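You operate a simulated robot arm through the tools that you are given. There is no shell and no other tool. Be economical: measure what you need, move in short steps, check, and stop when the job is done.

The job below is to be done with a simulated robot arm. You get a single attempt, and the scene is never put back.

JOB
Let the light in: open both shutters and give the blue pot a quarter turn.
Fine: hook the latch shutter back with the catch; the pot stays in its place; leave the other pots.

Only the result counts: the job must be done as asked and must still hold three seconds after the hand-in. Knocking over, shifting, dropping, spilling or breaking anything else fails it.

ROBOT AND FRAMES
A 7-joint arm with a two-finger parallel gripper on a trunk, on a base that drives. Base frame: it is fixed to the floor where the robot stands at the start and does not move with it; the origin is under the middle of the robot, x ahead of it, y to its left, z up. Units: m, degrees, N and s.
With the tool pointing down near the work surface it reaches from about 0.3 to 0.76 m from the robot's upright axis, wherever it stands. Its first joint turns from -166.0 to 166.0 degrees. Places, roughly: shutter latch [0.4, 0, 1.3]; latch shutter [0.5, 0.2, 1.5]; shutter catch [0.3, 0.8, 1.2]; plain shutter [0.5, -0.2, 1.5]. Payload 3.91 kg.
The tool frame sits at the grasp point between the pads (the TCP): z along the fingers, y along the line on which they close. The tips reach 0.03 m beyond it. Largest opening 0.11 m; finger width 0.02, thickness 0.01; the body of the gripper, 0.048 by 0.112 m, starts 0.055 m behind the TCP.
Orientation is that of the tool frame in the base frame, as a unit quaternion [w, x, y, z]. With the fingers straight down and closing along the base's y, the tool's x points along the base's -x, its y along +y and its z along -z.

CONTROLS
- The arm moves only by the tool servo_tool. Its argument "series" is a list of rows, each a list of 2 entries, a list of its own where there are three numbers: the shift along the tool's x, y, z in units of 100 mm (1.0 is 100 mm), then the turn, a rotation vector about the tool's x, y, z in units of 60 degrees (1.0 is 60 degrees). In form: [[[dx, dy, dz], [wx, wy, wz]], ...]. A call has 1 to 20 rows; each row is the pose to reach, as a shift and turn from the pose commanded when the call began, along the tool's axes at that moment. "gripper" is the closure, from 0 (fully open) to 1 (shut), set as the call begins (left out, the last holds). A call with a number of a shift or a turn outside -1 to 1 is refused whole. Each row takes 0.2 s and may step no farther than 0.05 m and 8.6 degrees from the row before; otherwise, or with a gripper value out of range, the whole call is refused. Where a pose cannot be reached the arm comes as near as it can. A force on the tool above 40 N (or 10 N above the force at the start of the call, whichever is more), or a blocked arm, ends the call early, and 0.2 s more pass. The fingers move at their own pace (about 0.153 m/s each) and stop on an object; they squeeze with about 44 N. The grip force told is the motor's: it shows also when the fingers shut on nothing. Time passes only in rows, and 0.2 s behind the last, so rows that repeat a pose let the fingers close. The reply holds the time, the measured pose of the TCP, the force on the tool along the base axes, the opening and the grip force, in the units named above and with some noise.
- Cameras (640 x 400 px; columns grow to the right, rows downward): "scene" is now at [0.0114, 0.1403, 1.6056]; the picture's right is [-0.11, -0.99, 0.00], its down [-0.59, 0.07, -0.80] and it looks along [0.80, -0.09, -0.60] (base axes); focal length 214 px, centre (320, 200). "wrist" rides on the gripper at [0.077, 0.007, -0.114] in the tool frame; the picture's right is [-0.09, 1.00, 0.00], its down [-0.80, -0.07, -0.59] and it looks along [-0.59, -0.05, 0.80] (tool axes); focal length 270 px, centre (320, 200). There is no depth. A picture from a camera that has moved, and an enlarged one, comes with that camera's place and axes in the base frame and with its lens.
- get_image(camera): a new picture of that camera. No time passes.
- move_column(by): slides the trunk up (or, below 0, down) by that many m; the arm and the scene camera ride with it, the base frame stays. It gives what a move gives, with no picture.
- drive_base(legs): drives the robot by 1 to 6 legs, each [ahead, turn to the left] in m and degrees, along the robot's own axes; the way and the turn of a leg run together, so that a leg with both is an arc; at most 1.5 m and 180 degrees a leg. The arm and the cameras ride along, it lands a little off, and it stops where it bumps. It gives what a move gives.
- turn_head(pan, tilt): turns the head with the scene camera to pan (to the left, within 155 degrees either way) and tilt (down, from -29 to 69), counted from straight ahead of the robot. It gives what a move gives.
- close_up(camera, box): a new picture of the part [left, top, right, bottom] of that camera's present view, enlarged. No time passes.
- hand_in(): hands the job in; it is judged then, once.

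Go step by step. Nothing tells you exact positions but the pictures and the camera data: compare them with the known pose of the tool, close in by small moves and look again before you grip or let go. The budget is 120 turns and 90 pictures, counting those below and the enlarged ones. Unless the task says otherwise, let go and move clear before handing in.

The tools are called after "Request:" as name(argument=value, ...) on one line, values as JSON. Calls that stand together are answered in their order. servo_tool: Moves the arm, as the interface text tells. Its arguments: {"type":"object","properties":{"series":{"type":"array"},"gripper":{"type":"number"}},"required":["series"]} The other tools are called the same way: move_column (by) slides the trunk up or down; drive_base (legs) drives the base; turn_head (pan, tilt) turns the head that bears the scene camera; get_image (camera) takes a picture; close_up (camera, box) takes an enlarged picture of a part of a camera's view; hand_in () hands the job in.

At the start:

```text
time_s: 0.0
tool_pos: [0.3152, 0.1189, 1.417]
tool_rot: [0.0, 0.0, 1.0, 0.0]
force: [-0.3, -0.3, 0.4]
width: 0.1102
grasp_force: 0.0
trunk travel left (down, up): [-0.575, 0.035]
robot x, y, heading: [-0.0019, 0.0037, 0.1]
head pan, tilt: [-6.6, 36.7]
```

scene: 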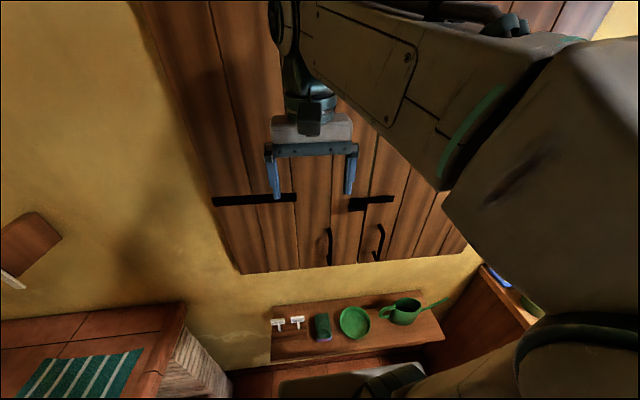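
wrist: 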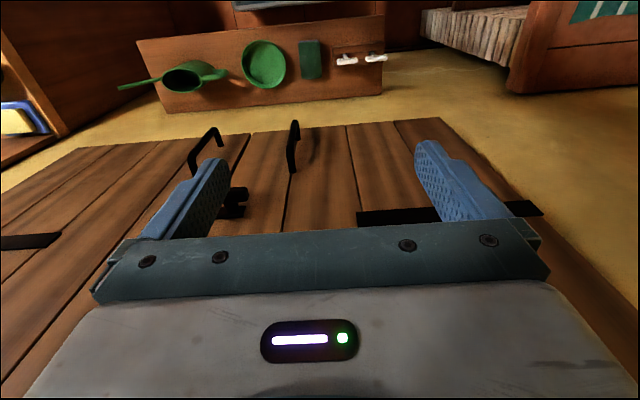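

I see two closed plank shutters ahead with two handles near the middle and a shelf below. I will look around with the head before moving.

Request:
turn_head(pan=0, tilt=10)

Request:
get_image(camera="scene")

Request:
turn_head(pan=60, tilt=30)

Request:
get_image(camera="scene")

Request:
turn_head(pan=-60, tilt=30)

Request:
get_image(camera="scene")

```text
time_s: 0.9
tool_pos: [0.3156, 0.1187, 1.4169]
tool_rot: [0.001, 0.001, 1.0, 0.0]
force: [0.1, -0.6, -0.1]
width: 0.1099
grasp_force: 0.0
trunk travel left (down, up): [-0.575, 0.035]
robot x, y, heading: [-0.0008, -0.0031, 0.3]
head pan, tilt: [0.0, 10.0]
```

```text
87 pictures are left
camera scene: at [0.0179, 0.1502, 1.6483], right [0.0, -1.0, 0.0], down [-0.17, 0.0, -0.98], along [0.98, 0.0, -0.17], focal length 214 px, centre (320, 200)
```

scene: 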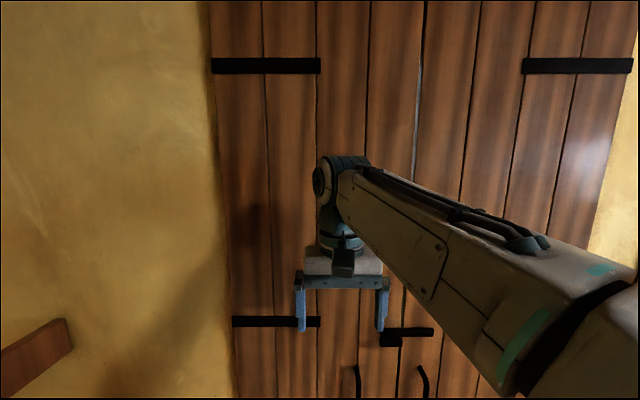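

```text
time_s: 2.2
tool_pos: [0.3162, 0.1185, 1.4166]
tool_rot: [0.0, 0.0, 1.0, 0.0]
force: [0.0, 0.1, -0.5]
width: 0.1098
grasp_force: 0.1
trunk travel left (down, up): [-0.575, 0.035]
robot x, y, heading: [0.0008, 0.0006, 0.2]
head pan, tilt: [60.0, 30.0]
```

```text
86 pictures are left
camera scene: at [-0.0298, 0.2286, 1.6161], right [0.87, -0.5, 0.0], down [-0.25, -0.43, -0.87], along [0.43, 0.75, -0.5], focal length 214 px, centre (320, 200)
```

scene: 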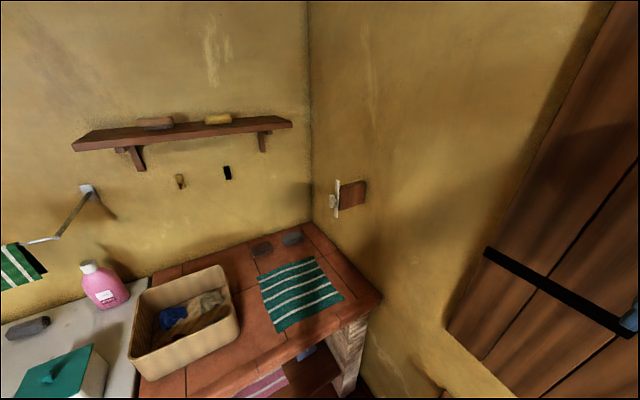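

```text
time_s: 4.2
tool_pos: [0.316, 0.1166, 1.4173]
tool_rot: [0.001, 0.0, 1.0, 0.0]
force: [-0.6, -0.7, -0.2]
width: 0.1103
grasp_force: 0.0
trunk travel left (down, up): [-0.575, 0.035]
robot x, y, heading: [-0.0009, 0.0031, -0.1]
head pan, tilt: [-60.0, 30.0]
```

```text
85 pictures are left
camera scene: at [-0.0298, 0.072, 1.6161], right [-0.87, -0.5, 0.0], down [-0.25, 0.43, -0.87], along [0.43, -0.75, -0.5], focal length 214 px, centre (320, 200)
```

scene: 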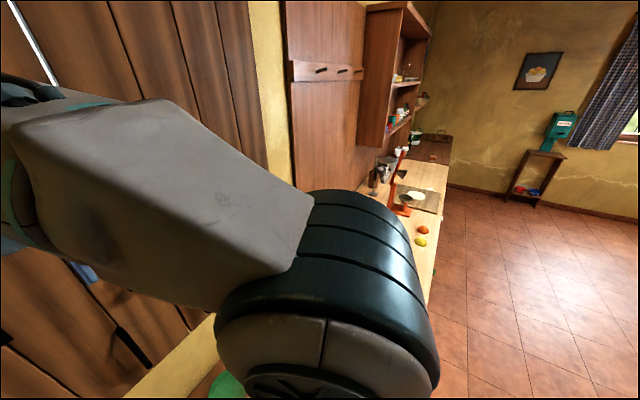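

The shutters fill the wall at about x=0.42, hinges at the outer sides, latch near y=-0.02 and a catch block at about y=0.8. I check the catch closely and the space behind me so that I can back up.

Request:
turn_head(pan=150, tilt=40)

Request:
get_image(camera="scene")

Request:
turn_head(pan=-150, tilt=40)

Request:
get_image(camera="scene")

Request:
turn_head(pan=50, tilt=30)

Request:
close_up(camera="scene", box=[220, 140, 420, 265])

```text
time_s: 7.2
tool_pos: [0.315, 0.1175, 1.4174]
tool_rot: [-0.001, 0.0, 1.0, 0.0]
force: [-0.6, -0.1, 0.0]
width: 0.1099
grasp_force: 0.0
trunk travel left (down, up): [-0.575, 0.035]
robot x, y, heading: [0.0011, 0.0011, -0.0]
head pan, tilt: [150.0, 40.0]
```

```text
84 pictures are left
camera scene: at [-0.1487, 0.1928, 1.6007], right [0.5, 0.87, 0.0], down [0.56, -0.32, -0.77], along [-0.66, 0.38, -0.64], focal length 214 px, centre (320, 200)
```

scene: 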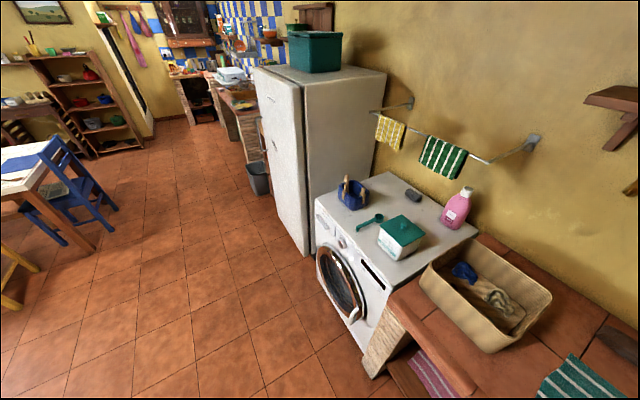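

```text
time_s: 11.3
tool_pos: [0.3151, 0.1171, 1.4173]
tool_rot: [0.0, 0.0, 1.0, 0.0]
force: [-0.1, 0.1, -0.5]
width: 0.1098
grasp_force: 0.1
trunk travel left (down, up): [-0.575, 0.035]
robot x, y, heading: [0.0002, -0.0012, -0.1]
head pan, tilt: [-150.0, 40.0]
```

```text
83 pictures are left
camera scene: at [-0.1487, 0.1077, 1.6007], right [-0.5, 0.87, 0.0], down [0.56, 0.32, -0.77], along [-0.66, -0.38, -0.64], focal length 214 px, centre (320, 200)
```

scene: 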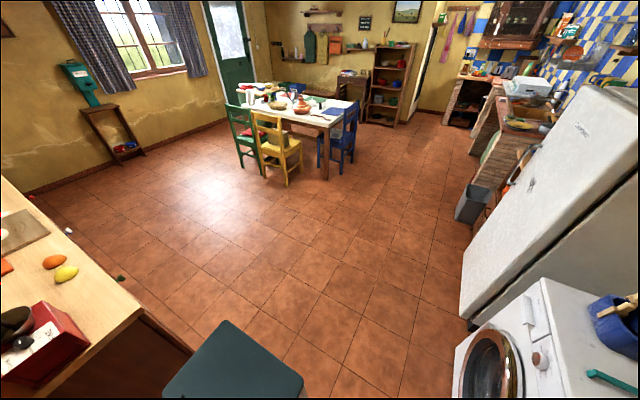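

```text
time_s: 14.3
tool_pos: [0.3158, 0.1172, 1.4172]
tool_rot: [0.0, 0.0, 1.0, 0.0]
force: [0.8, 0.7, 0.3]
width: 0.1099
grasp_force: 0.0
trunk travel left (down, up): [-0.575, 0.035]
robot x, y, heading: [-0.0009, 0.0005, -0.4]
head pan, tilt: [50.0, 30.0]
```

```text
3.20 times, centred on (320, 202) of scene
camera zoom: at [-0.0169, 0.2195, 1.6161], right [0.77, -0.64, 0.0], down [-0.32, -0.38, -0.87], along [0.56, 0.66, -0.5], focal length 686 px, centre (320, 192)
```

zoom: 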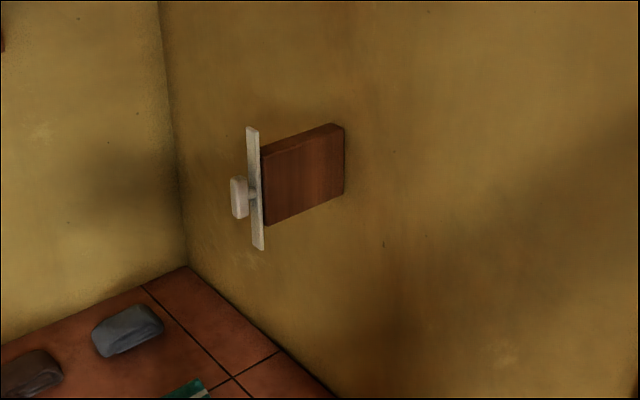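

The catch is a vertical turn-bar with a knob on a block near (0.33, 0.73, 1.25). The floor behind is clear, so I back up to make room for the shutters to swing and look at them square on.

Request:
drive_base(legs=[[-0.4, 0]])

Request:
turn_head(pan=0, tilt=25)

Request:
get_image(camera="scene")

Request:
get_image(camera="wrist")

```text
time_s: 16.8
tool_pos: [-0.081, 0.1165, 1.4178]
tool_rot: [-0.001, 0.004, 1.0, 0.0]
force: [-0.8, -0.7, -0.5]
width: 0.11
grasp_force: 0.0
trunk travel left (down, up): [-0.575, 0.035]
robot x, y, heading: [-0.3948, 0.0013, -0.4]
head pan, tilt: [50.0, 30.0]
```

```text
time_s: 17.9
tool_pos: [-0.0824, 0.1172, 1.4161]
tool_rot: [0.0, 0.005, 1.0, 0.0]
force: [0.0, 0.2, 1.1]
width: 0.1101
grasp_force: 0.0
trunk travel left (down, up): [-0.575, 0.035]
robot x, y, heading: [-0.3983, 0.0002, -0.5]
head pan, tilt: [0.0, 25.0]
```

```text
81 pictures are left
camera scene: at [-0.3794, 0.1519, 1.624], right [-0.01, -1.0, 0.0], down [-0.42, 0.0, -0.91], along [0.91, -0.01, -0.42], focal length 214 px, centre (320, 200)
```

scene: 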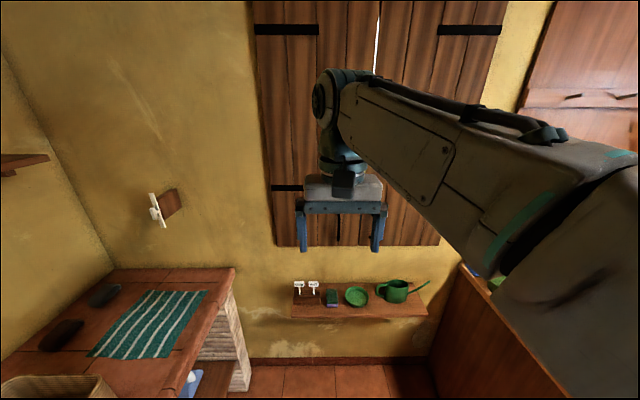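

```text
80 pictures are left
camera wrist: at [-0.1571, 0.1244, 1.5314], right [0.1, 1.0, 0.0], down [0.8, -0.08, 0.59], along [0.59, -0.06, -0.8], focal length 270 px, centre (320, 200)
```

wrist: 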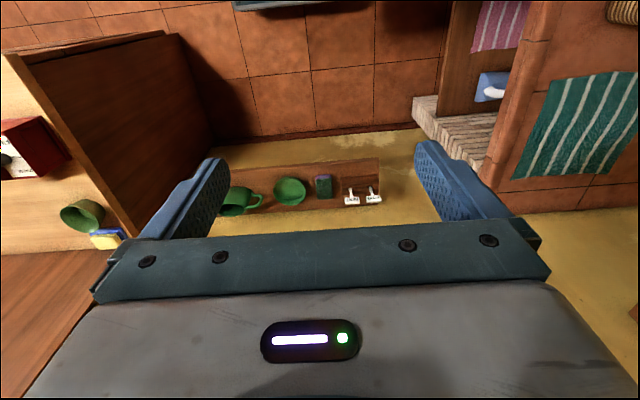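

I now have the latch shutter spanning y from -0.03 to 0.33 and the plain one from -0.03 to -0.39. I turn the gripper to point forward at the shutters, moving it ahead meanwhile.

Request:
servo_tool(series=[[[-0.12, 0, 0], [0, -0.125, 0]], [[-0.25, 0, 0], [0, -0.25, 0]], [[-0.37, 0, 0], [0, -0.375, 0]], [[-0.5, 0, 0], [0, -0.5, 0]], [[-0.62, 0, 0], [0, -0.625, 0]], [[-0.75, 0, 0], [0, -0.75, 0]], [[-0.87, 0, 0], [0, -0.875, 0]], [[-1, 0, 0], [0, -1, 0]]], gripper=1)

Request:
get_image(camera="scene")

```text
time_s: 19.7
tool_pos: [0.018, 0.1151, 1.4163]
tool_rot: [0.502, 0.003, 0.865, -0.002]
force: [-0.5, -0.1, -0.2]
width: 0.0001
grasp_force: 37.2
trunk travel left (down, up): [-0.575, 0.035]
robot x, y, heading: [-0.4003, 0.001, -0.4]
head pan, tilt: [0.0, 25.0]
```

```text
79 pictures are left
camera scene: at [-0.3795, 0.1522, 1.624], right [-0.01, -1.0, 0.0], down [-0.42, 0.0, -0.91], along [0.91, -0.01, -0.42], focal length 214 px, centre (320, 200)
```

scene: 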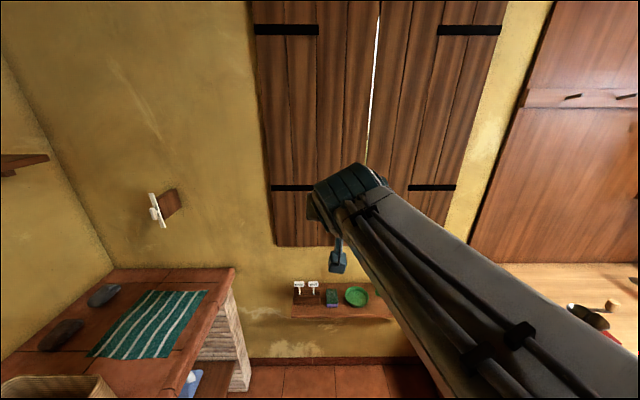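

The gripper is two thirds turned; I finish the pitch and move a little ahead, then look for the latch with both cameras.

Request:
servo_tool(series=[[[-0.05, 0.1, 0.09], [0, -0.125, 0]], [[-0.1, 0.2, 0.17], [0, -0.25, 0]], [[-0.15, 0.3, 0.26], [0, -0.375, 0]], [[-0.2, 0.4, 0.35], [0, -0.5, 0]]])

Request:
get_image(camera="scene")

Request:
get_image(camera="wrist")

```text
time_s: 20.6
tool_pos: [0.0252, 0.2318, 1.3947]
tool_rot: [0.615, -0.079, 0.777, 0.11]
force: [-0.2, 0.7, 0.4]
width: 0.0
grasp_force: 38.0
trunk travel left (down, up): [-0.575, 0.035]
robot x, y, heading: [-0.3968, 0.0001, -0.3]
head pan, tilt: [0.0, 25.0]
stopped in row 4: the arm was blocked; the commanded pose is now the measured one
```

```text
78 pictures are left
camera scene: at [-0.3798, 0.1518, 1.6241], right [-0.01, -1.0, 0.0], down [-0.42, 0.0, -0.91], along [0.91, -0.01, -0.42], focal length 214 px, centre (320, 200)
```

scene: 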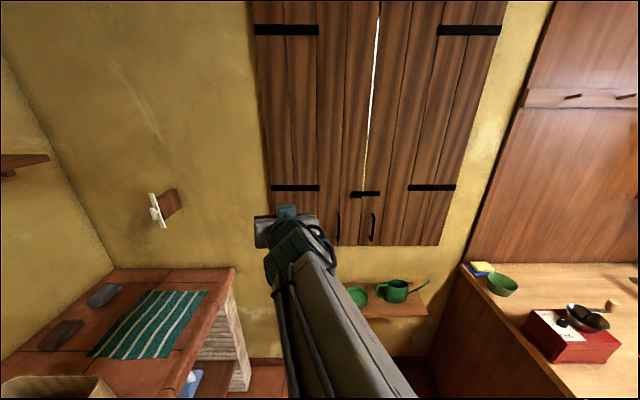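

```text
77 pictures are left
camera wrist: at [-0.1016, 0.2078, 1.3439], right [-0.24, 0.96, 0.16], down [-0.36, -0.24, 0.9], along [0.9, 0.16, 0.4], focal length 270 px, centre (320, 200)
```

wrist: 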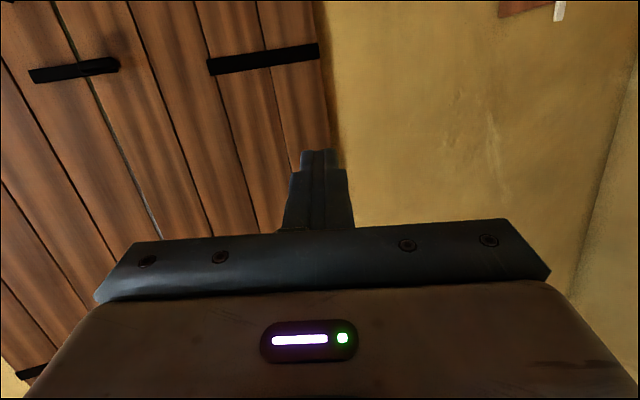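

The latch and both handles are visible now, but the wrist ran into a limit; lowering the trunk should make a level tool easier. I take a close look first.

Request:
close_up(camera="scene", box=[320, 180, 400, 250])

Request:
move_column(by=-0.25)

Request:
get_image(camera="scene")

```text
5.71 times, centred on (360, 215) of scene
camera zoom: at [-0.3798, 0.1518, 1.6241], right [-0.01, -1.0, 0.0], down [-0.42, 0.0, -0.91], along [0.91, -0.01, -0.42], focal length 1226 px, centre (91, 114)
```

zoom: 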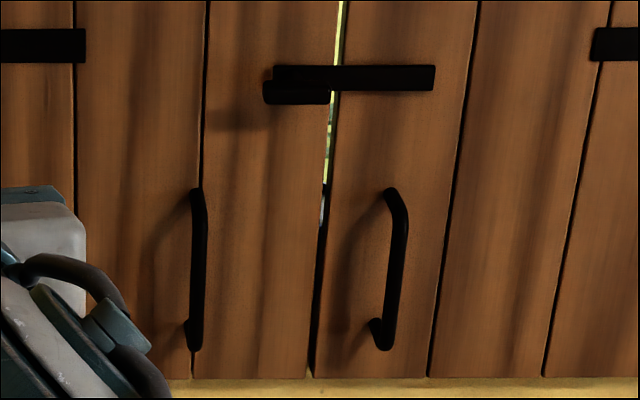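

```text
time_s: 23.1
tool_pos: [0.045, 0.2252, 1.1175]
tool_rot: [0.586, -0.068, 0.799, 0.119]
force: [0.7, 0.0, 0.0]
width: 0.0002
grasp_force: 37.8
trunk travel left (down, up): [-0.325, 0.285]
robot x, y, heading: [-0.3998, 0.0037, -0.2]
head pan, tilt: [0.0, 25.0]
```

```text
75 pictures are left
camera scene: at [-0.3794, 0.1518, 1.3733], right [-0.01, -1.0, 0.0], down [-0.42, 0.0, -0.91], along [0.91, -0.01, -0.42], focal length 214 px, centre (320, 200)
```

scene: 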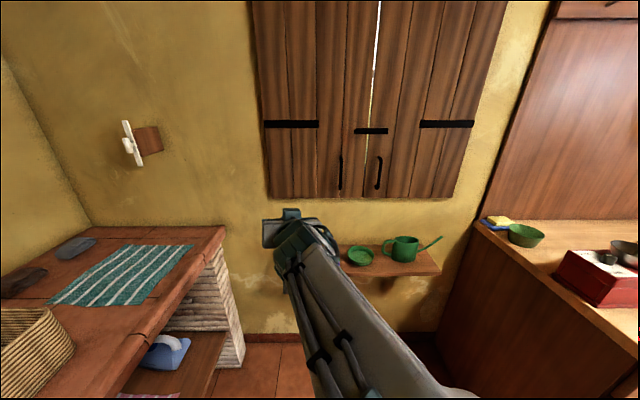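

The trunk is down and the camera now looks more level at the latch. I zoom in on the latch and handles.

Request:
close_up(camera="scene", box=[345, 118, 397, 150])

Request:
close_up(camera="scene", box=[325, 140, 401, 200])

Request:
close_up(camera="scene", box=[100, 110, 180, 180])

```text
12.31 times, centred on (371, 134) of scene
camera zoom: at [-0.3794, 0.1518, 1.3733], right [-0.01, -1.0, 0.0], down [-0.42, 0.0, -0.91], along [0.91, -0.01, -0.42], focal length 2640 px, centre (-308, 1012)
```

zoom: 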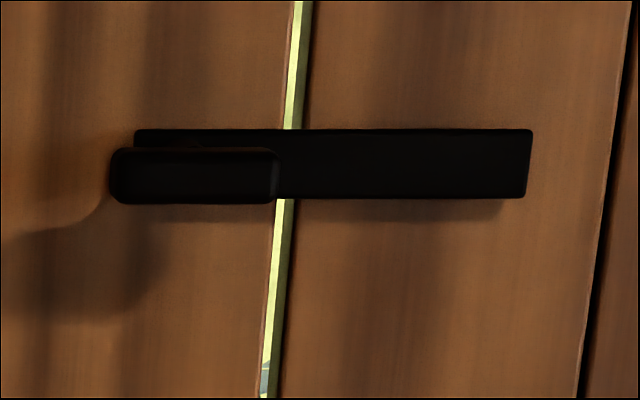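

```text
6.67 times, centred on (363, 170) of scene
camera zoom: at [-0.3794, 0.1518, 1.3733], right [-0.01, -1.0, 0.0], down [-0.42, 0.0, -0.91], along [0.91, -0.01, -0.42], focal length 1430 px, centre (33, 400)
```

zoom: 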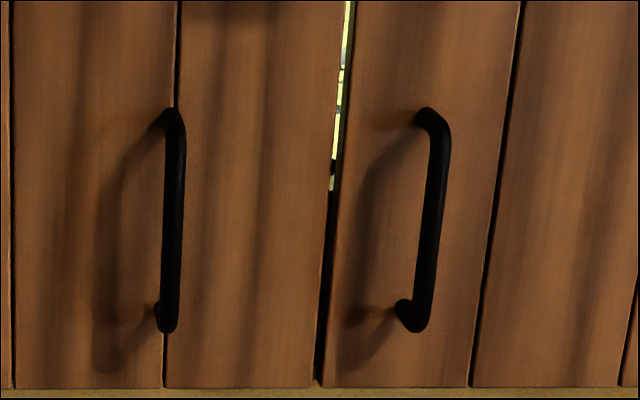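

```text
5.71 times, centred on (140, 145) of scene
camera zoom: at [-0.3794, 0.1518, 1.3733], right [-0.01, -1.0, 0.0], down [-0.42, 0.0, -0.91], along [0.91, -0.01, -0.42], focal length 1226 px, centre (1349, 514)
```

zoom: 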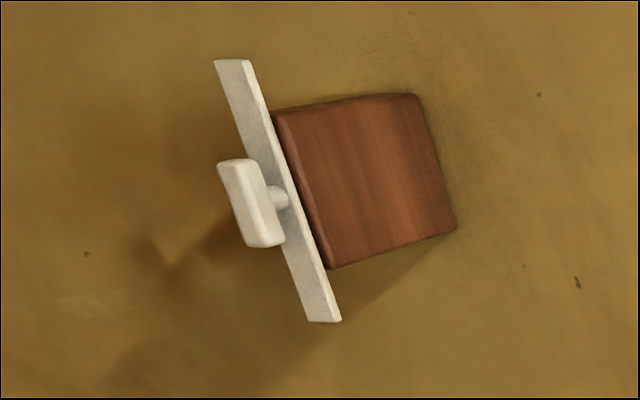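

The latch is a turn-button: a bar with a knob at its left end (pivot about y=0.01, z=1.28) reaching over the plain shutter. I level the tool and bring it up toward the latch.

Request:
servo_tool(series=[[[-0.234, -0.223, 0.08], [0.063, -0.072, -0.017]], [[-0.468, -0.446, 0.16], [0.126, -0.145, -0.035]], [[-0.7, -0.67, 0.24], [0.19, -0.218, -0.052]], [[-0.936, -0.891, 0.32], [0.253, -0.29, -0.069]]])

Request:
get_image(camera="scene")

```text
time_s: 23.8
tool_pos: [0.0543, 0.2519, 1.1465]
tool_rot: [0.63, -0.091, 0.757, 0.146]
force: [0.1, -0.5, 0.5]
width: 0.0
grasp_force: 37.5
trunk travel left (down, up): [-0.325, 0.285]
robot x, y, heading: [-0.3964, 0.0007, -0.3]
head pan, tilt: [0.0, 25.0]
stopped in row 3: the arm was blocked; the commanded pose is now the measured one
```

```text
71 pictures are left
camera scene: at [-0.3794, 0.1522, 1.3731], right [0.0, -1.0, 0.0], down [-0.42, 0.0, -0.91], along [0.91, 0.0, -0.42], focal length 214 px, centre (320, 200)
```

scene: 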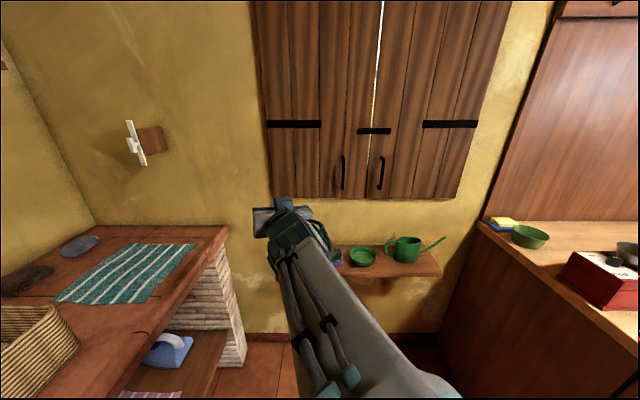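

The wrist is at its limit because the arm is folded too tight. I go back to a 30-degree-down pitch while extending forward, and will level out once extended.

Request:
servo_tool(series=[[[-0.05, -0.22, 0.18], [0.083, 0.081, 0.003]], [[-0.11, -0.44, 0.36], [0.167, 0.162, 0.006]], [[-0.16, -0.66, 0.54], [0.25, 0.242, 0.008]], [[-0.217, -0.885, 0.725], [0.333, 0.323, 0.011]]])

```text
time_s: 24.8
tool_pos: [0.1541, 0.1888, 1.1467]
tool_rot: [0.5, 0.003, 0.866, -0.004]
force: [-0.5, -0.9, 0.3]
width: 0.0
grasp_force: 38.0
trunk travel left (down, up): [-0.325, 0.285]
robot x, y, heading: [-0.3993, 0.0002, -0.6]
head pan, tilt: [0.0, 25.0]
```

That worked. Now I level the last 30 degrees while rising toward latch height.

Request:
servo_tool(series=[[[-0.23, -0.2, -0.05], [0, -0.125, 0]], [[-0.46, -0.4, -0.1], [0, -0.25, 0]], [[-0.7, -0.6, -0.14], [0, -0.375, 0]], [[-0.93, -0.8, -0.19], [0, -0.5, 0]]])

Request:
get_image(camera="wrist")

```text
time_s: 25.8
tool_pos: [0.1836, 0.1114, 1.2395]
tool_rot: [0.708, 0.002, 0.707, -0.004]
force: [0.5, 0.1, -0.1]
width: 0.0
grasp_force: 37.4
trunk travel left (down, up): [-0.325, 0.285]
robot x, y, heading: [-0.3979, 0.0007, -0.2]
head pan, tilt: [0.0, 25.0]
```

```text
70 pictures are left
camera wrist: at [0.0705, 0.1187, 1.1621], right [0.01, 1.0, 0.08], down [-0.6, -0.06, 0.8], along [0.8, -0.06, 0.59], focal length 270 px, centre (320, 200)
```

wrist: 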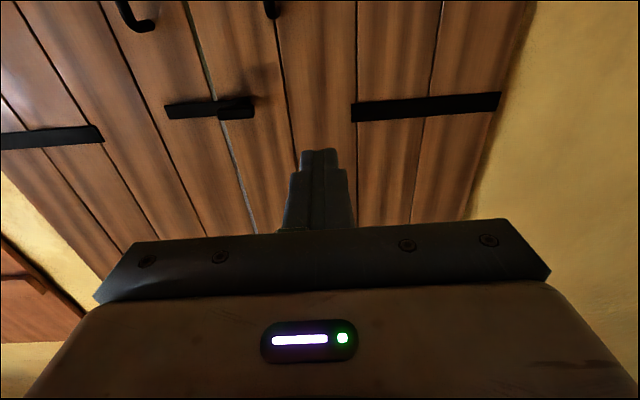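

The tool is level; triangulating puts the latch knob near (0.44, -0.01, 1.27). I roll the gripper so the fingers close vertically and come in line with the knob, still standing off.

Request:
servo_tool(series=[[[-0.04, -0.12, 0], [0, 0, -0.125]], [[-0.07, -0.25, 0], [0, 0, -0.25]], [[-0.11, -0.37, 0], [0, 0, -0.375]], [[-0.15, -0.5, 0], [0, 0, -0.5]], [[-0.18, -0.62, 0], [0, 0, -0.625]], [[-0.22, -0.75, 0], [0, 0, -0.75]], [[-0.26, -0.87, 0], [0, 0, -0.875]], [[-0.3, -1, 0], [0, 0, -1]]], gripper=0.4)

Request:
servo_tool(series=[[[0.08, -0.05, 0.1], [0, 0, -0.125]], [[0.1, -0.07, 0.2], [0, 0, -0.25]], [[0.12, -0.08, 0.3], [0, 0, -0.375]], [[0.14, -0.09, 0.5], [0, 0, -0.5]]])

Request:
get_image(camera="wrist")

Request:
close_up(camera="scene", box=[300, 90, 420, 200])

```text
time_s: 27.6
tool_pos: [0.1812, 0.0109, 1.2672]
tool_rot: [0.61, -0.353, 0.612, -0.358]
force: [-0.5, 0.1, -0.7]
width: 0.066
grasp_force: 0.0
trunk travel left (down, up): [-0.325, 0.285]
robot x, y, heading: [-0.3936, -0.0008, -0.2]
head pan, tilt: [0.0, 25.0]
```

```text
time_s: 28.6
tool_pos: [0.2316, -0.0077, 1.2713]
tool_rot: [-0.498, 0.5, -0.499, 0.503]
force: [0.0, 0.0, 0.1]
width: 0.066
grasp_force: 0.0
trunk travel left (down, up): [-0.325, 0.285]
robot x, y, heading: [-0.3964, 0.0035, -0.6]
head pan, tilt: [0.0, 25.0]
```

```text
69 pictures are left
camera wrist: at [0.1177, -0.0836, 1.2645], right [0.0, 0.08, -1.0], down [-0.59, 0.8, 0.07], along [0.81, 0.59, 0.05], focal length 270 px, centre (320, 200)
```

wrist: 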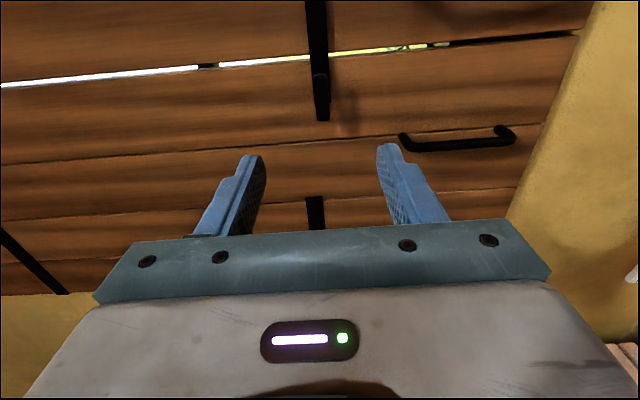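

```text
3.64 times, centred on (360, 145) of scene
camera zoom: at [-0.3794, 0.1516, 1.374], right [-0.01, -1.0, 0.0], down [-0.42, 0.0, -0.91], along [0.91, -0.01, -0.42], focal length 780 px, centre (174, 400)
```

zoom: 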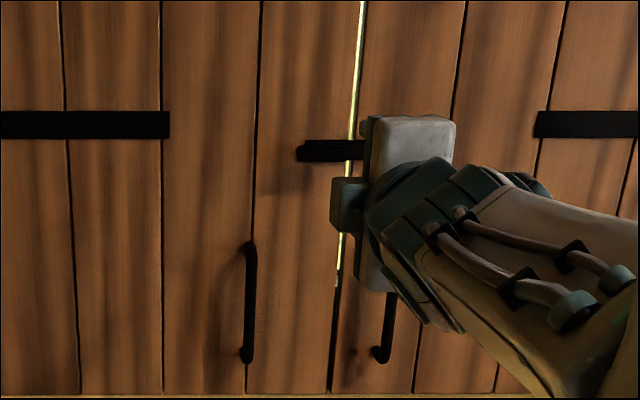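

The knob's front is near x=0.415, y=0.00, z=1.272. I advance with fingers straddling it, in two steps.

Request:
servo_tool(series=[[[-0.08, 0, 0.3], [0, 0, 0]], [[-0.08, 0, 0.6], [0, 0, 0]], [[-0.08, 0, 0.9], [0, 0, 0]], [[-0.08, 0, 1.0], [0, 0, 0]]])

Request:
get_image(camera="wrist")

```text
time_s: 29.6
tool_pos: [0.3348, -0.0065, 1.2673]
tool_rot: [-0.497, 0.497, -0.503, 0.503]
force: [0.6, -3.2, -0.5]
width: 0.066
grasp_force: 0.0
out of reach, approached as far as the arm can: row 1
trunk travel left (down, up): [-0.325, 0.285]
robot x, y, heading: [-0.4017, 0.0014, -0.1]
head pan, tilt: [0.0, 25.0]
```

```text
67 pictures are left
camera wrist: at [0.2191, -0.0819, 1.2613], right [0.0, 0.09, -1.0], down [-0.59, 0.81, 0.07], along [0.81, 0.58, 0.05], focal length 270 px, centre (320, 200)
```

wrist: 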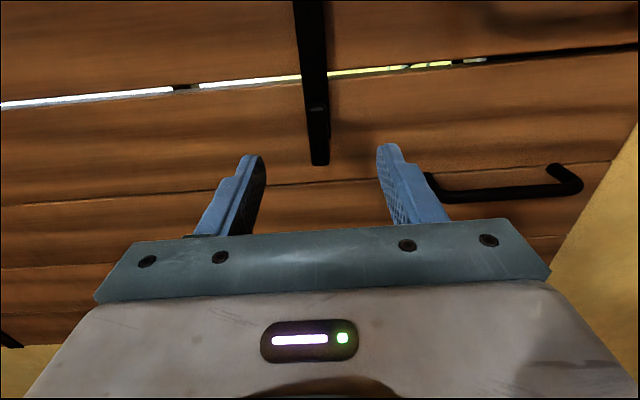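

The approach came close but drifted a little right. I nudge left and up slightly before closing the last distance.

Request:
servo_tool(series=[[[-0.07, -0.04, 0], [0, 0, 0]], [[-0.07, -0.04, 0.1], [0, 0, 0]]])

```text
time_s: 30.2
tool_pos: [0.3428, 0.0073, 1.274]
tool_rot: [-0.498, 0.5, -0.5, 0.502]
force: [0.6, -0.6, 0.3]
width: 0.0662
grasp_force: 0.0
trunk travel left (down, up): [-0.325, 0.285]
robot x, y, heading: [-0.3948, -0.0008, -0.3]
head pan, tilt: [0.0, 25.0]
```

Good, aligned. Now I advance the last 6 cm in small steps.

Request:
servo_tool(series=[[[0.05, 0, 0.2], [0, 0, 0]], [[0.05, 0, 0.4], [0, 0, 0]], [[0.05, 0, 0.55], [0, 0, 0]]])

Request:
get_image(camera="wrist")

Request:
close_up(camera="scene", box=[300, 90, 420, 200])

```text
time_s: 31.0
tool_pos: [0.3979, 0.0019, 1.2722]
tool_rot: [-0.498, 0.499, -0.501, 0.503]
force: [-1.3, 0.4, -0.3]
width: 0.0657
grasp_force: 0.0
trunk travel left (down, up): [-0.325, 0.285]
robot x, y, heading: [-0.3966, 0.0023, -0.7]
head pan, tilt: [0.0, 25.0]
```

```text
66 pictures are left
camera wrist: at [0.2834, -0.0738, 1.2661], right [0.0, 0.08, -1.0], down [-0.59, 0.81, 0.07], along [0.81, 0.59, 0.05], focal length 270 px, centre (320, 200)
```

wrist: 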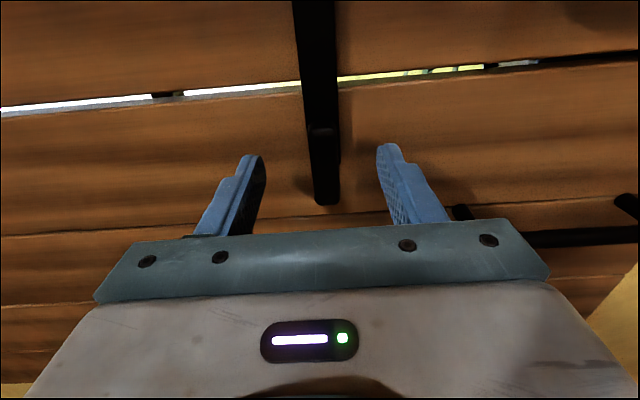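

```text
3.64 times, centred on (360, 145) of scene
camera zoom: at [-0.3792, 0.1518, 1.374], right [-0.01, -1.0, 0.0], down [-0.42, 0.0, -0.91], along [0.91, -0.01, -0.42], focal length 780 px, centre (174, 400)
```

zoom: 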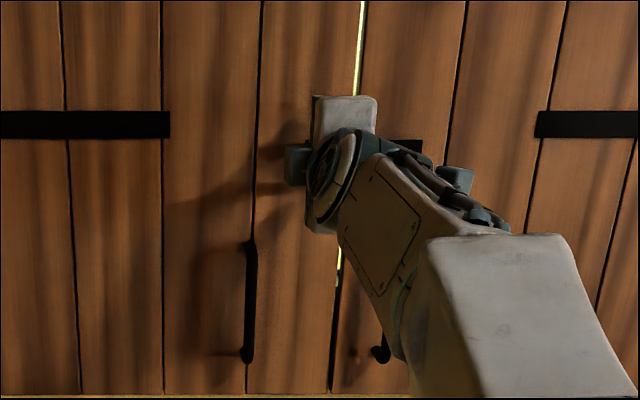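

The fingers straddle the knob with the tips just past its front face. I close the grip.

Request:
servo_tool(series=[[[0, 0, 0.05], [0, 0, 0]], [[0, 0, 0.05], [0, 0, 0]], [[0, 0, 0.05], [0, 0, 0]]], gripper=1)

Request:
get_image(camera="wrist")

```text
time_s: 31.8
tool_pos: [0.4029, 0.003, 1.2699]
tool_rot: [0.496, -0.5, 0.502, -0.501]
force: [-22.0, 0.3, -26.8]
width: 0.0152
grasp_force: 45.4
trunk travel left (down, up): [-0.325, 0.285]
robot x, y, heading: [-0.3993, 0.0009, -0.6]
head pan, tilt: [0.0, 25.0]
```

```text
64 pictures are left
camera wrist: at [0.2886, -0.0735, 1.2641], right [-0.01, 0.09, -1.0], down [-0.59, 0.8, 0.07], along [0.81, 0.59, 0.05], focal length 270 px, centre (320, 200)
```

wrist: 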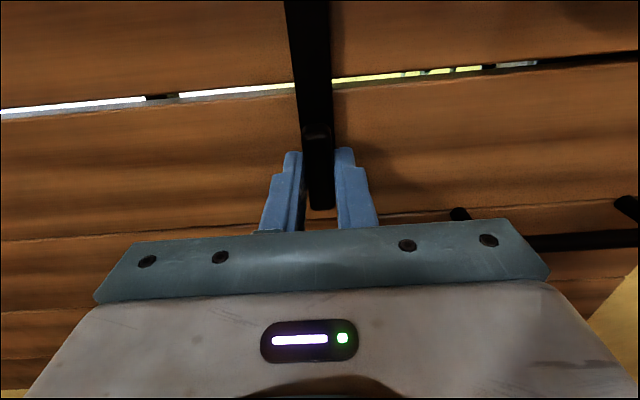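

The knob is gripped (15 mm), with some misalignment force. I relax by easing down and back slightly, then turn a small amount to test.

Request:
servo_tool(series=[[[0, 0.03, -0.04], [0, 0, 0]], [[0, 0.03, -0.04], [0, 0, 0.1]], [[0, 0.03, -0.04], [0, 0, 0.2]], [[0, 0.03, -0.04], [0, 0, 0.3]]])

Request:
get_image(camera="wrist")

```text
time_s: 32.8
tool_pos: [0.3996, 0.003, 1.2702]
tool_rot: [0.57, -0.415, 0.573, -0.418]
force: [12.3, 1.3, -5.5]
width: 0.0214
grasp_force: 45.1
trunk travel left (down, up): [-0.325, 0.285]
robot x, y, heading: [-0.3999, 0.0011, -0.4]
head pan, tilt: [0.0, 25.0]
```

```text
63 pictures are left
camera wrist: at [0.2861, -0.068, 1.2398], right [0.0, 0.39, -0.92], down [-0.59, 0.75, 0.31], along [0.81, 0.54, 0.23], focal length 270 px, centre (320, 200)
```

wrist: 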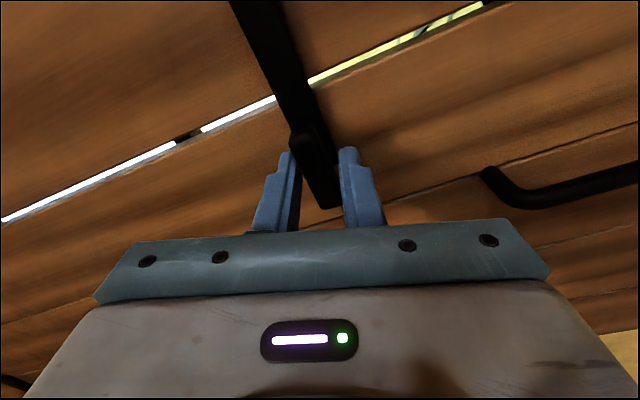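

The fingers slipped over the knob: width rose and the bar hardly moved, so it likely resists downward. I return and try the other way.

Request:
servo_tool(series=[[[0, 0, 0.02], [0, 0, -0.1]], [[0, 0, 0.02], [0, 0, -0.2]], [[0, 0, 0.02], [0, 0, -0.3]], [[0, 0, 0.02], [0, 0, -0.4]], [[0, 0, 0.02], [0, 0, -0.5]], [[0, 0, 0.02], [0, 0, -0.6]]])

Request:
get_image(camera="wrist")

```text
time_s: 34.2
tool_pos: [0.4021, 0.0033, 1.2688]
tool_rot: [-0.412, 0.573, -0.417, 0.573]
force: [-10.3, 3.9, -23.5]
width: 0.0154
grasp_force: 44.9
trunk travel left (down, up): [-0.325, 0.285]
robot x, y, heading: [-0.4006, 0.0023, -0.7]
head pan, tilt: [0.0, 25.0]
```

```text
62 pictures are left
camera wrist: at [0.2874, -0.0708, 1.2865], right [-0.01, -0.23, -0.97], down [-0.59, 0.79, -0.18], along [0.81, 0.57, -0.14], focal length 270 px, centre (320, 200)
```

wrist: 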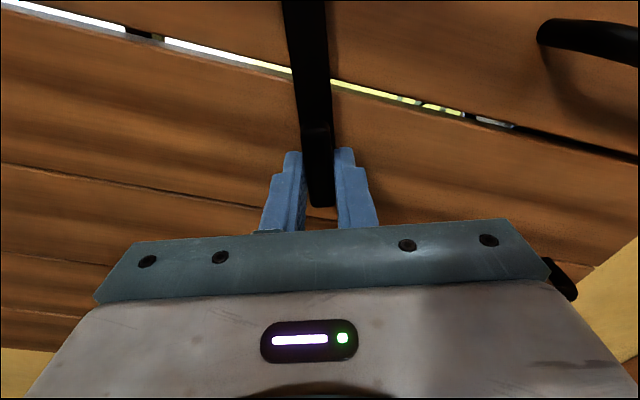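

This direction works: the bar turned up with the gripper. I continue turning upward to vertical.

Request:
servo_tool(series=[[[0, 0.03, 0], [0, 0, -0.1]], [[0, 0.03, 0], [0, 0, -0.2]], [[0, 0.03, 0], [0, 0, -0.3]], [[0, 0.03, 0], [0, 0, -0.4]], [[0, 0.03, 0], [0, 0, -0.5]], [[0, 0.03, 0], [0, 0, -0.6]], [[0, 0.03, 0], [0, 0, -0.7]], [[0, 0.03, 0], [0, 0, -0.8]]])

Request:
get_image(camera="wrist")

```text
time_s: 36.0
tool_pos: [0.4017, 0.0016, 1.2656]
tool_rot: [-0.142, 0.692, -0.148, 0.692]
force: [-7.8, 1.2, -21.3]
width: 0.0155
grasp_force: 44.6
trunk travel left (down, up): [-0.325, 0.285]
robot x, y, heading: [-0.396, 0.0026, -0.7]
head pan, tilt: [0.0, 25.0]
```

```text
61 pictures are left
camera wrist: at [0.2877, -0.0352, 1.3336], right [-0.01, -0.88, -0.48], down [-0.59, 0.39, -0.7], along [0.81, 0.28, -0.52], focal length 270 px, centre (320, 200)
```

wrist: 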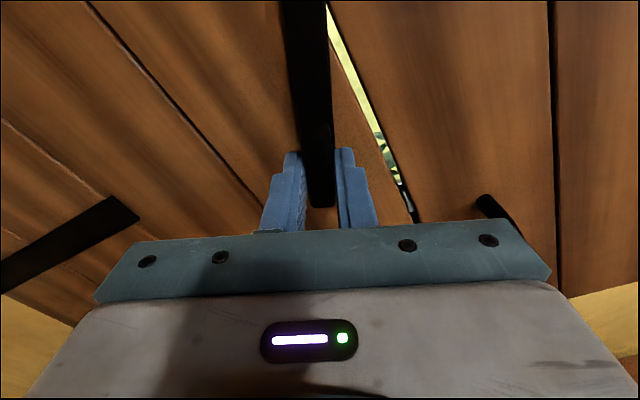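

The bar now stands up clear of the gap. I finish turning to vertical.

Request:
servo_tool(series=[[[0.01, 0, 0], [0, 0, -0.1]], [[0.01, 0, 0], [0, 0, -0.2]], [[0.02, 0, 0], [0, 0, -0.3]], [[0.02, 0, 0], [0, 0, -0.42]]])

```text
time_s: 37.0
tool_pos: [0.4014, -0.0003, 1.2669]
tool_rot: [0.012, 0.709, 0.006, 0.705]
force: [-12.3, -5.0, -27.8]
width: 0.0155
grasp_force: 44.8
trunk travel left (down, up): [-0.325, 0.285]
robot x, y, heading: [-0.4007, 0.0024, -0.6]
head pan, tilt: [0.0, 25.0]
```

The latch bar is upright. I relax the vertical force a little, then pull the latch shutter by this grip along its arc.

Request:
servo_tool(series=[[[-0.04, 0, 0], [0, 0, 0]]])

```text
time_s: 37.4
tool_pos: [0.4011, -0.0004, 1.2661]
tool_rot: [0.011, 0.707, 0.007, 0.707]
force: [-0.1, -6.7, -11.3]
width: 0.0157
grasp_force: 45.0
trunk travel left (down, up): [-0.325, 0.285]
robot x, y, heading: [-0.3953, 0.0016, -0.4]
head pan, tilt: [0.0, 25.0]
```

Request:
servo_tool(series=[[[-0.05, -0.03, -0.15], [-0.04, 0, 0]], [[-0.05, -0.065, -0.3], [-0.083, 0, 0]], [[-0.05, -0.1, -0.45], [-0.125, 0, 0]], [[-0.05, -0.157, -0.59], [-0.167, 0, 0]]])

Request:
get_image(camera="scene")

```text
time_s: 37.9
tool_pos: [0.3829, 0.0018, 1.2665]
tool_rot: [0.01, 0.703, -0.019, 0.71]
force: [2.2, -10.3, 7.6]
width: 0.0155
grasp_force: 44.8
trunk travel left (down, up): [-0.325, 0.285]
robot x, y, heading: [-0.3988, -0.0004, -1.5]
head pan, tilt: [0.0, 25.0]
stopped in row 2: the force on the tool passed its limit (the readings are from after the stop); the commanded pose is now the measured one
```

```text
60 pictures are left
camera scene: at [-0.3765, 0.1491, 1.3746], right [-0.03, -1.0, 0.0], down [-0.42, 0.01, -0.91], along [0.91, -0.02, -0.42], focal length 214 px, centre (320, 200)
```

scene: 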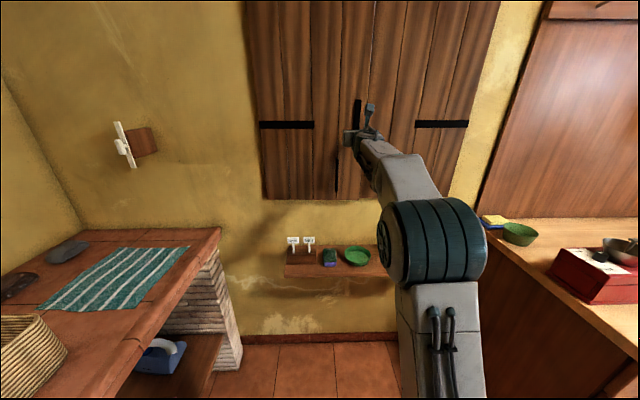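

The pull moved 2 cm then passed the force limit. I check whether the shutter moved or the grip slid.

Request:
get_image(camera="wrist")

Request:
close_up(camera="scene", box=[240, 80, 480, 210])

```text
59 pictures are left
camera wrist: at [0.2683, -0.0014, 1.3419], right [-0.04, -0.99, -0.1], down [-0.58, 0.11, -0.81], along [0.81, 0.03, -0.58], focal length 270 px, centre (320, 200)
```

wrist: 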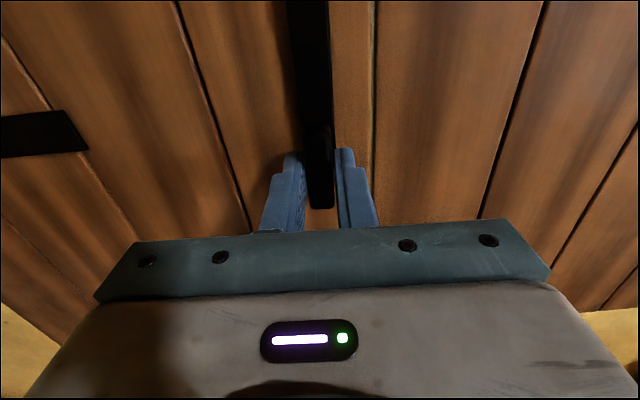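

```text
2.67 times, centred on (360, 145) of scene
camera zoom: at [-0.3765, 0.1491, 1.3746], right [-0.03, -1.0, 0.0], down [-0.42, 0.01, -0.91], along [0.91, -0.02, -0.42], focal length 572 px, centre (213, 347)
```

zoom: 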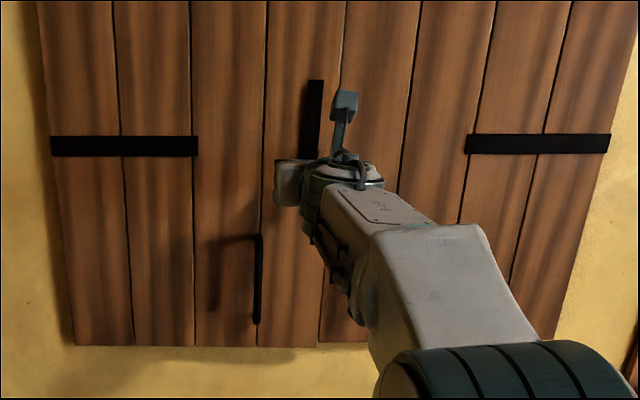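

The shutter did move with the grip (about 3 degrees). I go on pulling, slower.

Request:
servo_tool(series=[[[0, -0.01, -0.05], [-0.014, 0, 0]], [[0, -0.025, -0.12], [-0.032, 0, 0]], [[0, -0.045, -0.2], [-0.055, 0, 0]], [[0, -0.065, -0.28], [-0.08, 0, 0]], [[0, -0.09, -0.36], [-0.1, 0, 0]], [[0, -0.115, -0.44], [-0.125, 0, 0]], [[0, -0.145, -0.52], [-0.15, 0, 0]], [[0, -0.18, -0.6], [-0.175, 0, 0]], [[0, -0.21, -0.68], [-0.2, 0, 0]], [[0, -0.25, -0.76], [-0.225, 0, 0]]])

Request:
get_image(camera="wrist")

```text
time_s: 40.1
tool_pos: [0.3043, 0.0224, 1.2658]
tool_rot: [0.093, 0.698, -0.105, 0.702]
force: [-12.1, -32.7, 8.8]
width: 0.0154
grasp_force: 45.2
trunk travel left (down, up): [-0.325, 0.285]
robot x, y, heading: [-0.4002, 0.002, -1.7]
head pan, tilt: [0.0, 25.0]
```

```text
57 pictures are left
camera wrist: at [0.1933, 0.0482, 1.3425], right [-0.28, -0.95, -0.11], down [-0.54, 0.25, -0.8], along [0.79, -0.17, -0.59], focal length 270 px, centre (320, 200)
```

wrist: 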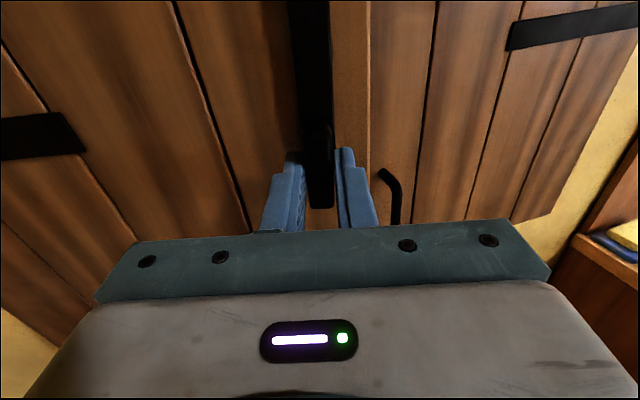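

The shutter is about 16 degrees open. I go on, easing the sideways force a little.

Request:
servo_tool(series=[[[0, 0.05, -0.04], [-0.01, 0, 0]], [[0, 0.045, -0.12], [-0.033, 0, 0]], [[0, 0.035, -0.2], [-0.056, 0, 0]], [[0, 0.02, -0.28], [-0.08, 0, 0]], [[0, 0.0, -0.36], [-0.1, 0, 0]], [[0, -0.02, -0.44], [-0.125, 0, 0]], [[0, -0.04, -0.52], [-0.15, 0, 0]], [[0, -0.065, -0.6], [-0.172, 0, 0]], [[0, -0.09, -0.68], [-0.195, 0, 0]], [[0, -0.115, -0.76], [-0.217, 0, 0]], [[0, -0.145, -0.84], [-0.24, 0, 0]]])

```text
time_s: 42.5
tool_pos: [0.2272, 0.0682, 1.2664]
tool_rot: [0.179, 0.681, -0.189, 0.685]
force: [-10.9, -18.5, 13.9]
width: 0.0154
grasp_force: 45.1
trunk travel left (down, up): [-0.325, 0.285]
robot x, y, heading: [-0.395, 0.003, -1.5]
head pan, tilt: [0.0, 25.0]
```

About 30 degrees open. I continue another 15 degrees the same way.

Request:
servo_tool(series=[[[0, 0.03, -0.04], [-0.01, 0, 0]], [[0, 0.025, -0.12], [-0.033, 0, 0]], [[0, 0.015, -0.2], [-0.056, 0, 0]], [[0, 0.0, -0.28], [-0.08, 0, 0]], [[0, -0.02, -0.36], [-0.1, 0, 0]], [[0, -0.04, -0.44], [-0.125, 0, 0]], [[0, -0.06, -0.52], [-0.15, 0, 0]], [[0, -0.085, -0.6], [-0.172, 0, 0]], [[0, -0.11, -0.68], [-0.195, 0, 0]], [[0, -0.135, -0.76], [-0.217, 0, 0]], [[0, -0.165, -0.84], [-0.24, 0, 0]]])

Request:
get_image(camera="scene")

```text
time_s: 44.9
tool_pos: [0.1648, 0.128, 1.2662]
tool_rot: [0.262, 0.654, -0.27, 0.657]
force: [4.9, 2.9, 24.7]
width: 0.0154
grasp_force: 45.3
trunk travel left (down, up): [-0.325, 0.285]
robot x, y, heading: [-0.3994, 0.0054, -1.1]
head pan, tilt: [0.0, 25.0]
```

```text
56 pictures are left
camera scene: at [-0.3788, 0.151, 1.3741], right [-0.02, -1.0, 0.0], down [-0.42, 0.01, -0.91], along [0.91, -0.02, -0.42], focal length 214 px, centre (320, 200)
```

scene: 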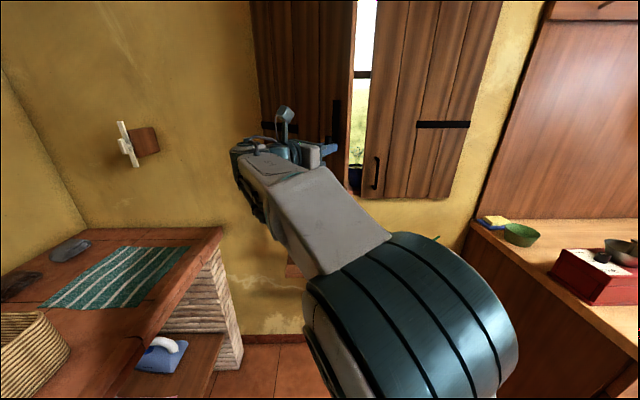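

The shutter is about 44 degrees open and a pot shows behind. The grip goes well, so I continue.

Request:
servo_tool(series=[[[-0.02, 0.03, -0.04], [-0.01, 0, 0]], [[-0.02, 0.025, -0.12], [-0.033, 0, 0]], [[-0.02, 0.015, -0.2], [-0.056, 0, 0]], [[-0.02, 0.0, -0.28], [-0.08, 0, 0]], [[-0.02, -0.02, -0.36], [-0.1, 0, 0]], [[-0.02, -0.04, -0.44], [-0.125, 0, 0]], [[-0.02, -0.06, -0.52], [-0.15, 0, 0]], [[-0.02, -0.085, -0.6], [-0.172, 0, 0]], [[-0.02, -0.11, -0.68], [-0.195, 0, 0]], [[-0.02, -0.135, -0.76], [-0.217, 0, 0]], [[-0.02, -0.165, -0.84], [-0.24, 0, 0]]])

Request:
get_image(camera="scene")

```text
time_s: 47.3
tool_pos: [0.1185, 0.2003, 1.263]
tool_rot: [0.342, 0.617, -0.349, 0.617]
force: [15.9, 10.6, 15.0]
width: 0.0154
grasp_force: 45.6
trunk travel left (down, up): [-0.325, 0.285]
robot x, y, heading: [-0.3978, 0.0028, -1.2]
head pan, tilt: [0.0, 25.0]
```

```text
55 pictures are left
camera scene: at [-0.376, 0.1526, 1.3738], right [-0.02, -1.0, 0.0], down [-0.42, 0.01, -0.91], along [0.91, -0.02, -0.42], focal length 214 px, centre (320, 200)
```

scene: 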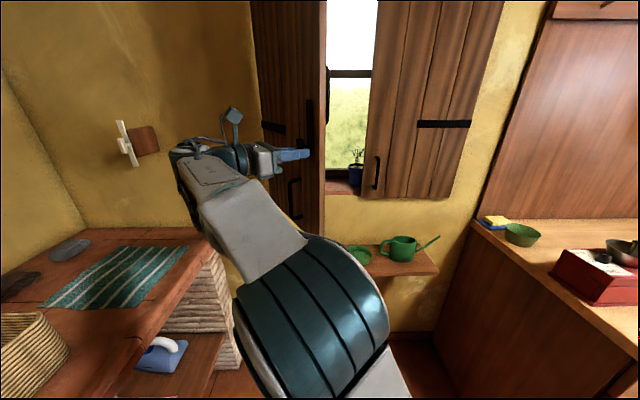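

About 59 degrees open; the fit puts the hinge at (0.437, 0.35). I continue on the arc.

Request:
servo_tool(series=[[[0, 0.01, -0.08], [-0.024, 0, 0]], [[0, 0.005, -0.16], [-0.047, 0, 0]], [[0, -0.01, -0.24], [-0.07, 0, 0]], [[0, -0.03, -0.32], [-0.094, 0, 0]], [[0, -0.05, -0.4], [-0.117, 0, 0]], [[0, -0.07, -0.48], [-0.14, 0, 0]], [[0, -0.095, -0.56], [-0.164, 0, 0]], [[0, -0.12, -0.64], [-0.187, 0, 0]], [[0, -0.145, -0.72], [-0.21, 0, 0]], [[0, -0.18, -0.8], [-0.235, 0, 0]], [[0, -0.2, -0.87], [-0.255, 0, 0]]])

Request:
get_image(camera="scene")

```text
time_s: 47.9
tool_pos: [0.1135, 0.2114, 1.2615]
tool_rot: [0.35, 0.612, -0.357, 0.613]
force: [14.1, 6.4, 5.9]
width: 0.0153
grasp_force: 44.9
trunk travel left (down, up): [-0.325, 0.285]
robot x, y, heading: [-0.3992, 0.0049, -1.2]
head pan, tilt: [0.0, 25.0]
stopped in row 2: the force on the tool passed its limit (the readings are from after the stop); the commanded pose is now the measured one
```

```text
54 pictures are left
camera scene: at [-0.375, 0.1519, 1.3735], right [-0.02, -1.0, 0.0], down [-0.42, 0.01, -0.91], along [0.91, -0.02, -0.42], focal length 214 px, centre (320, 200)
```

scene: 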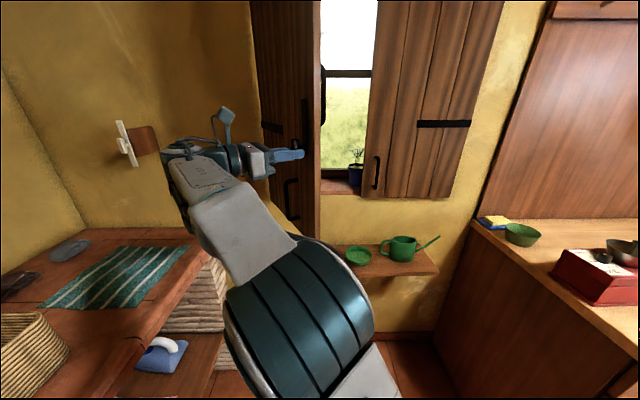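

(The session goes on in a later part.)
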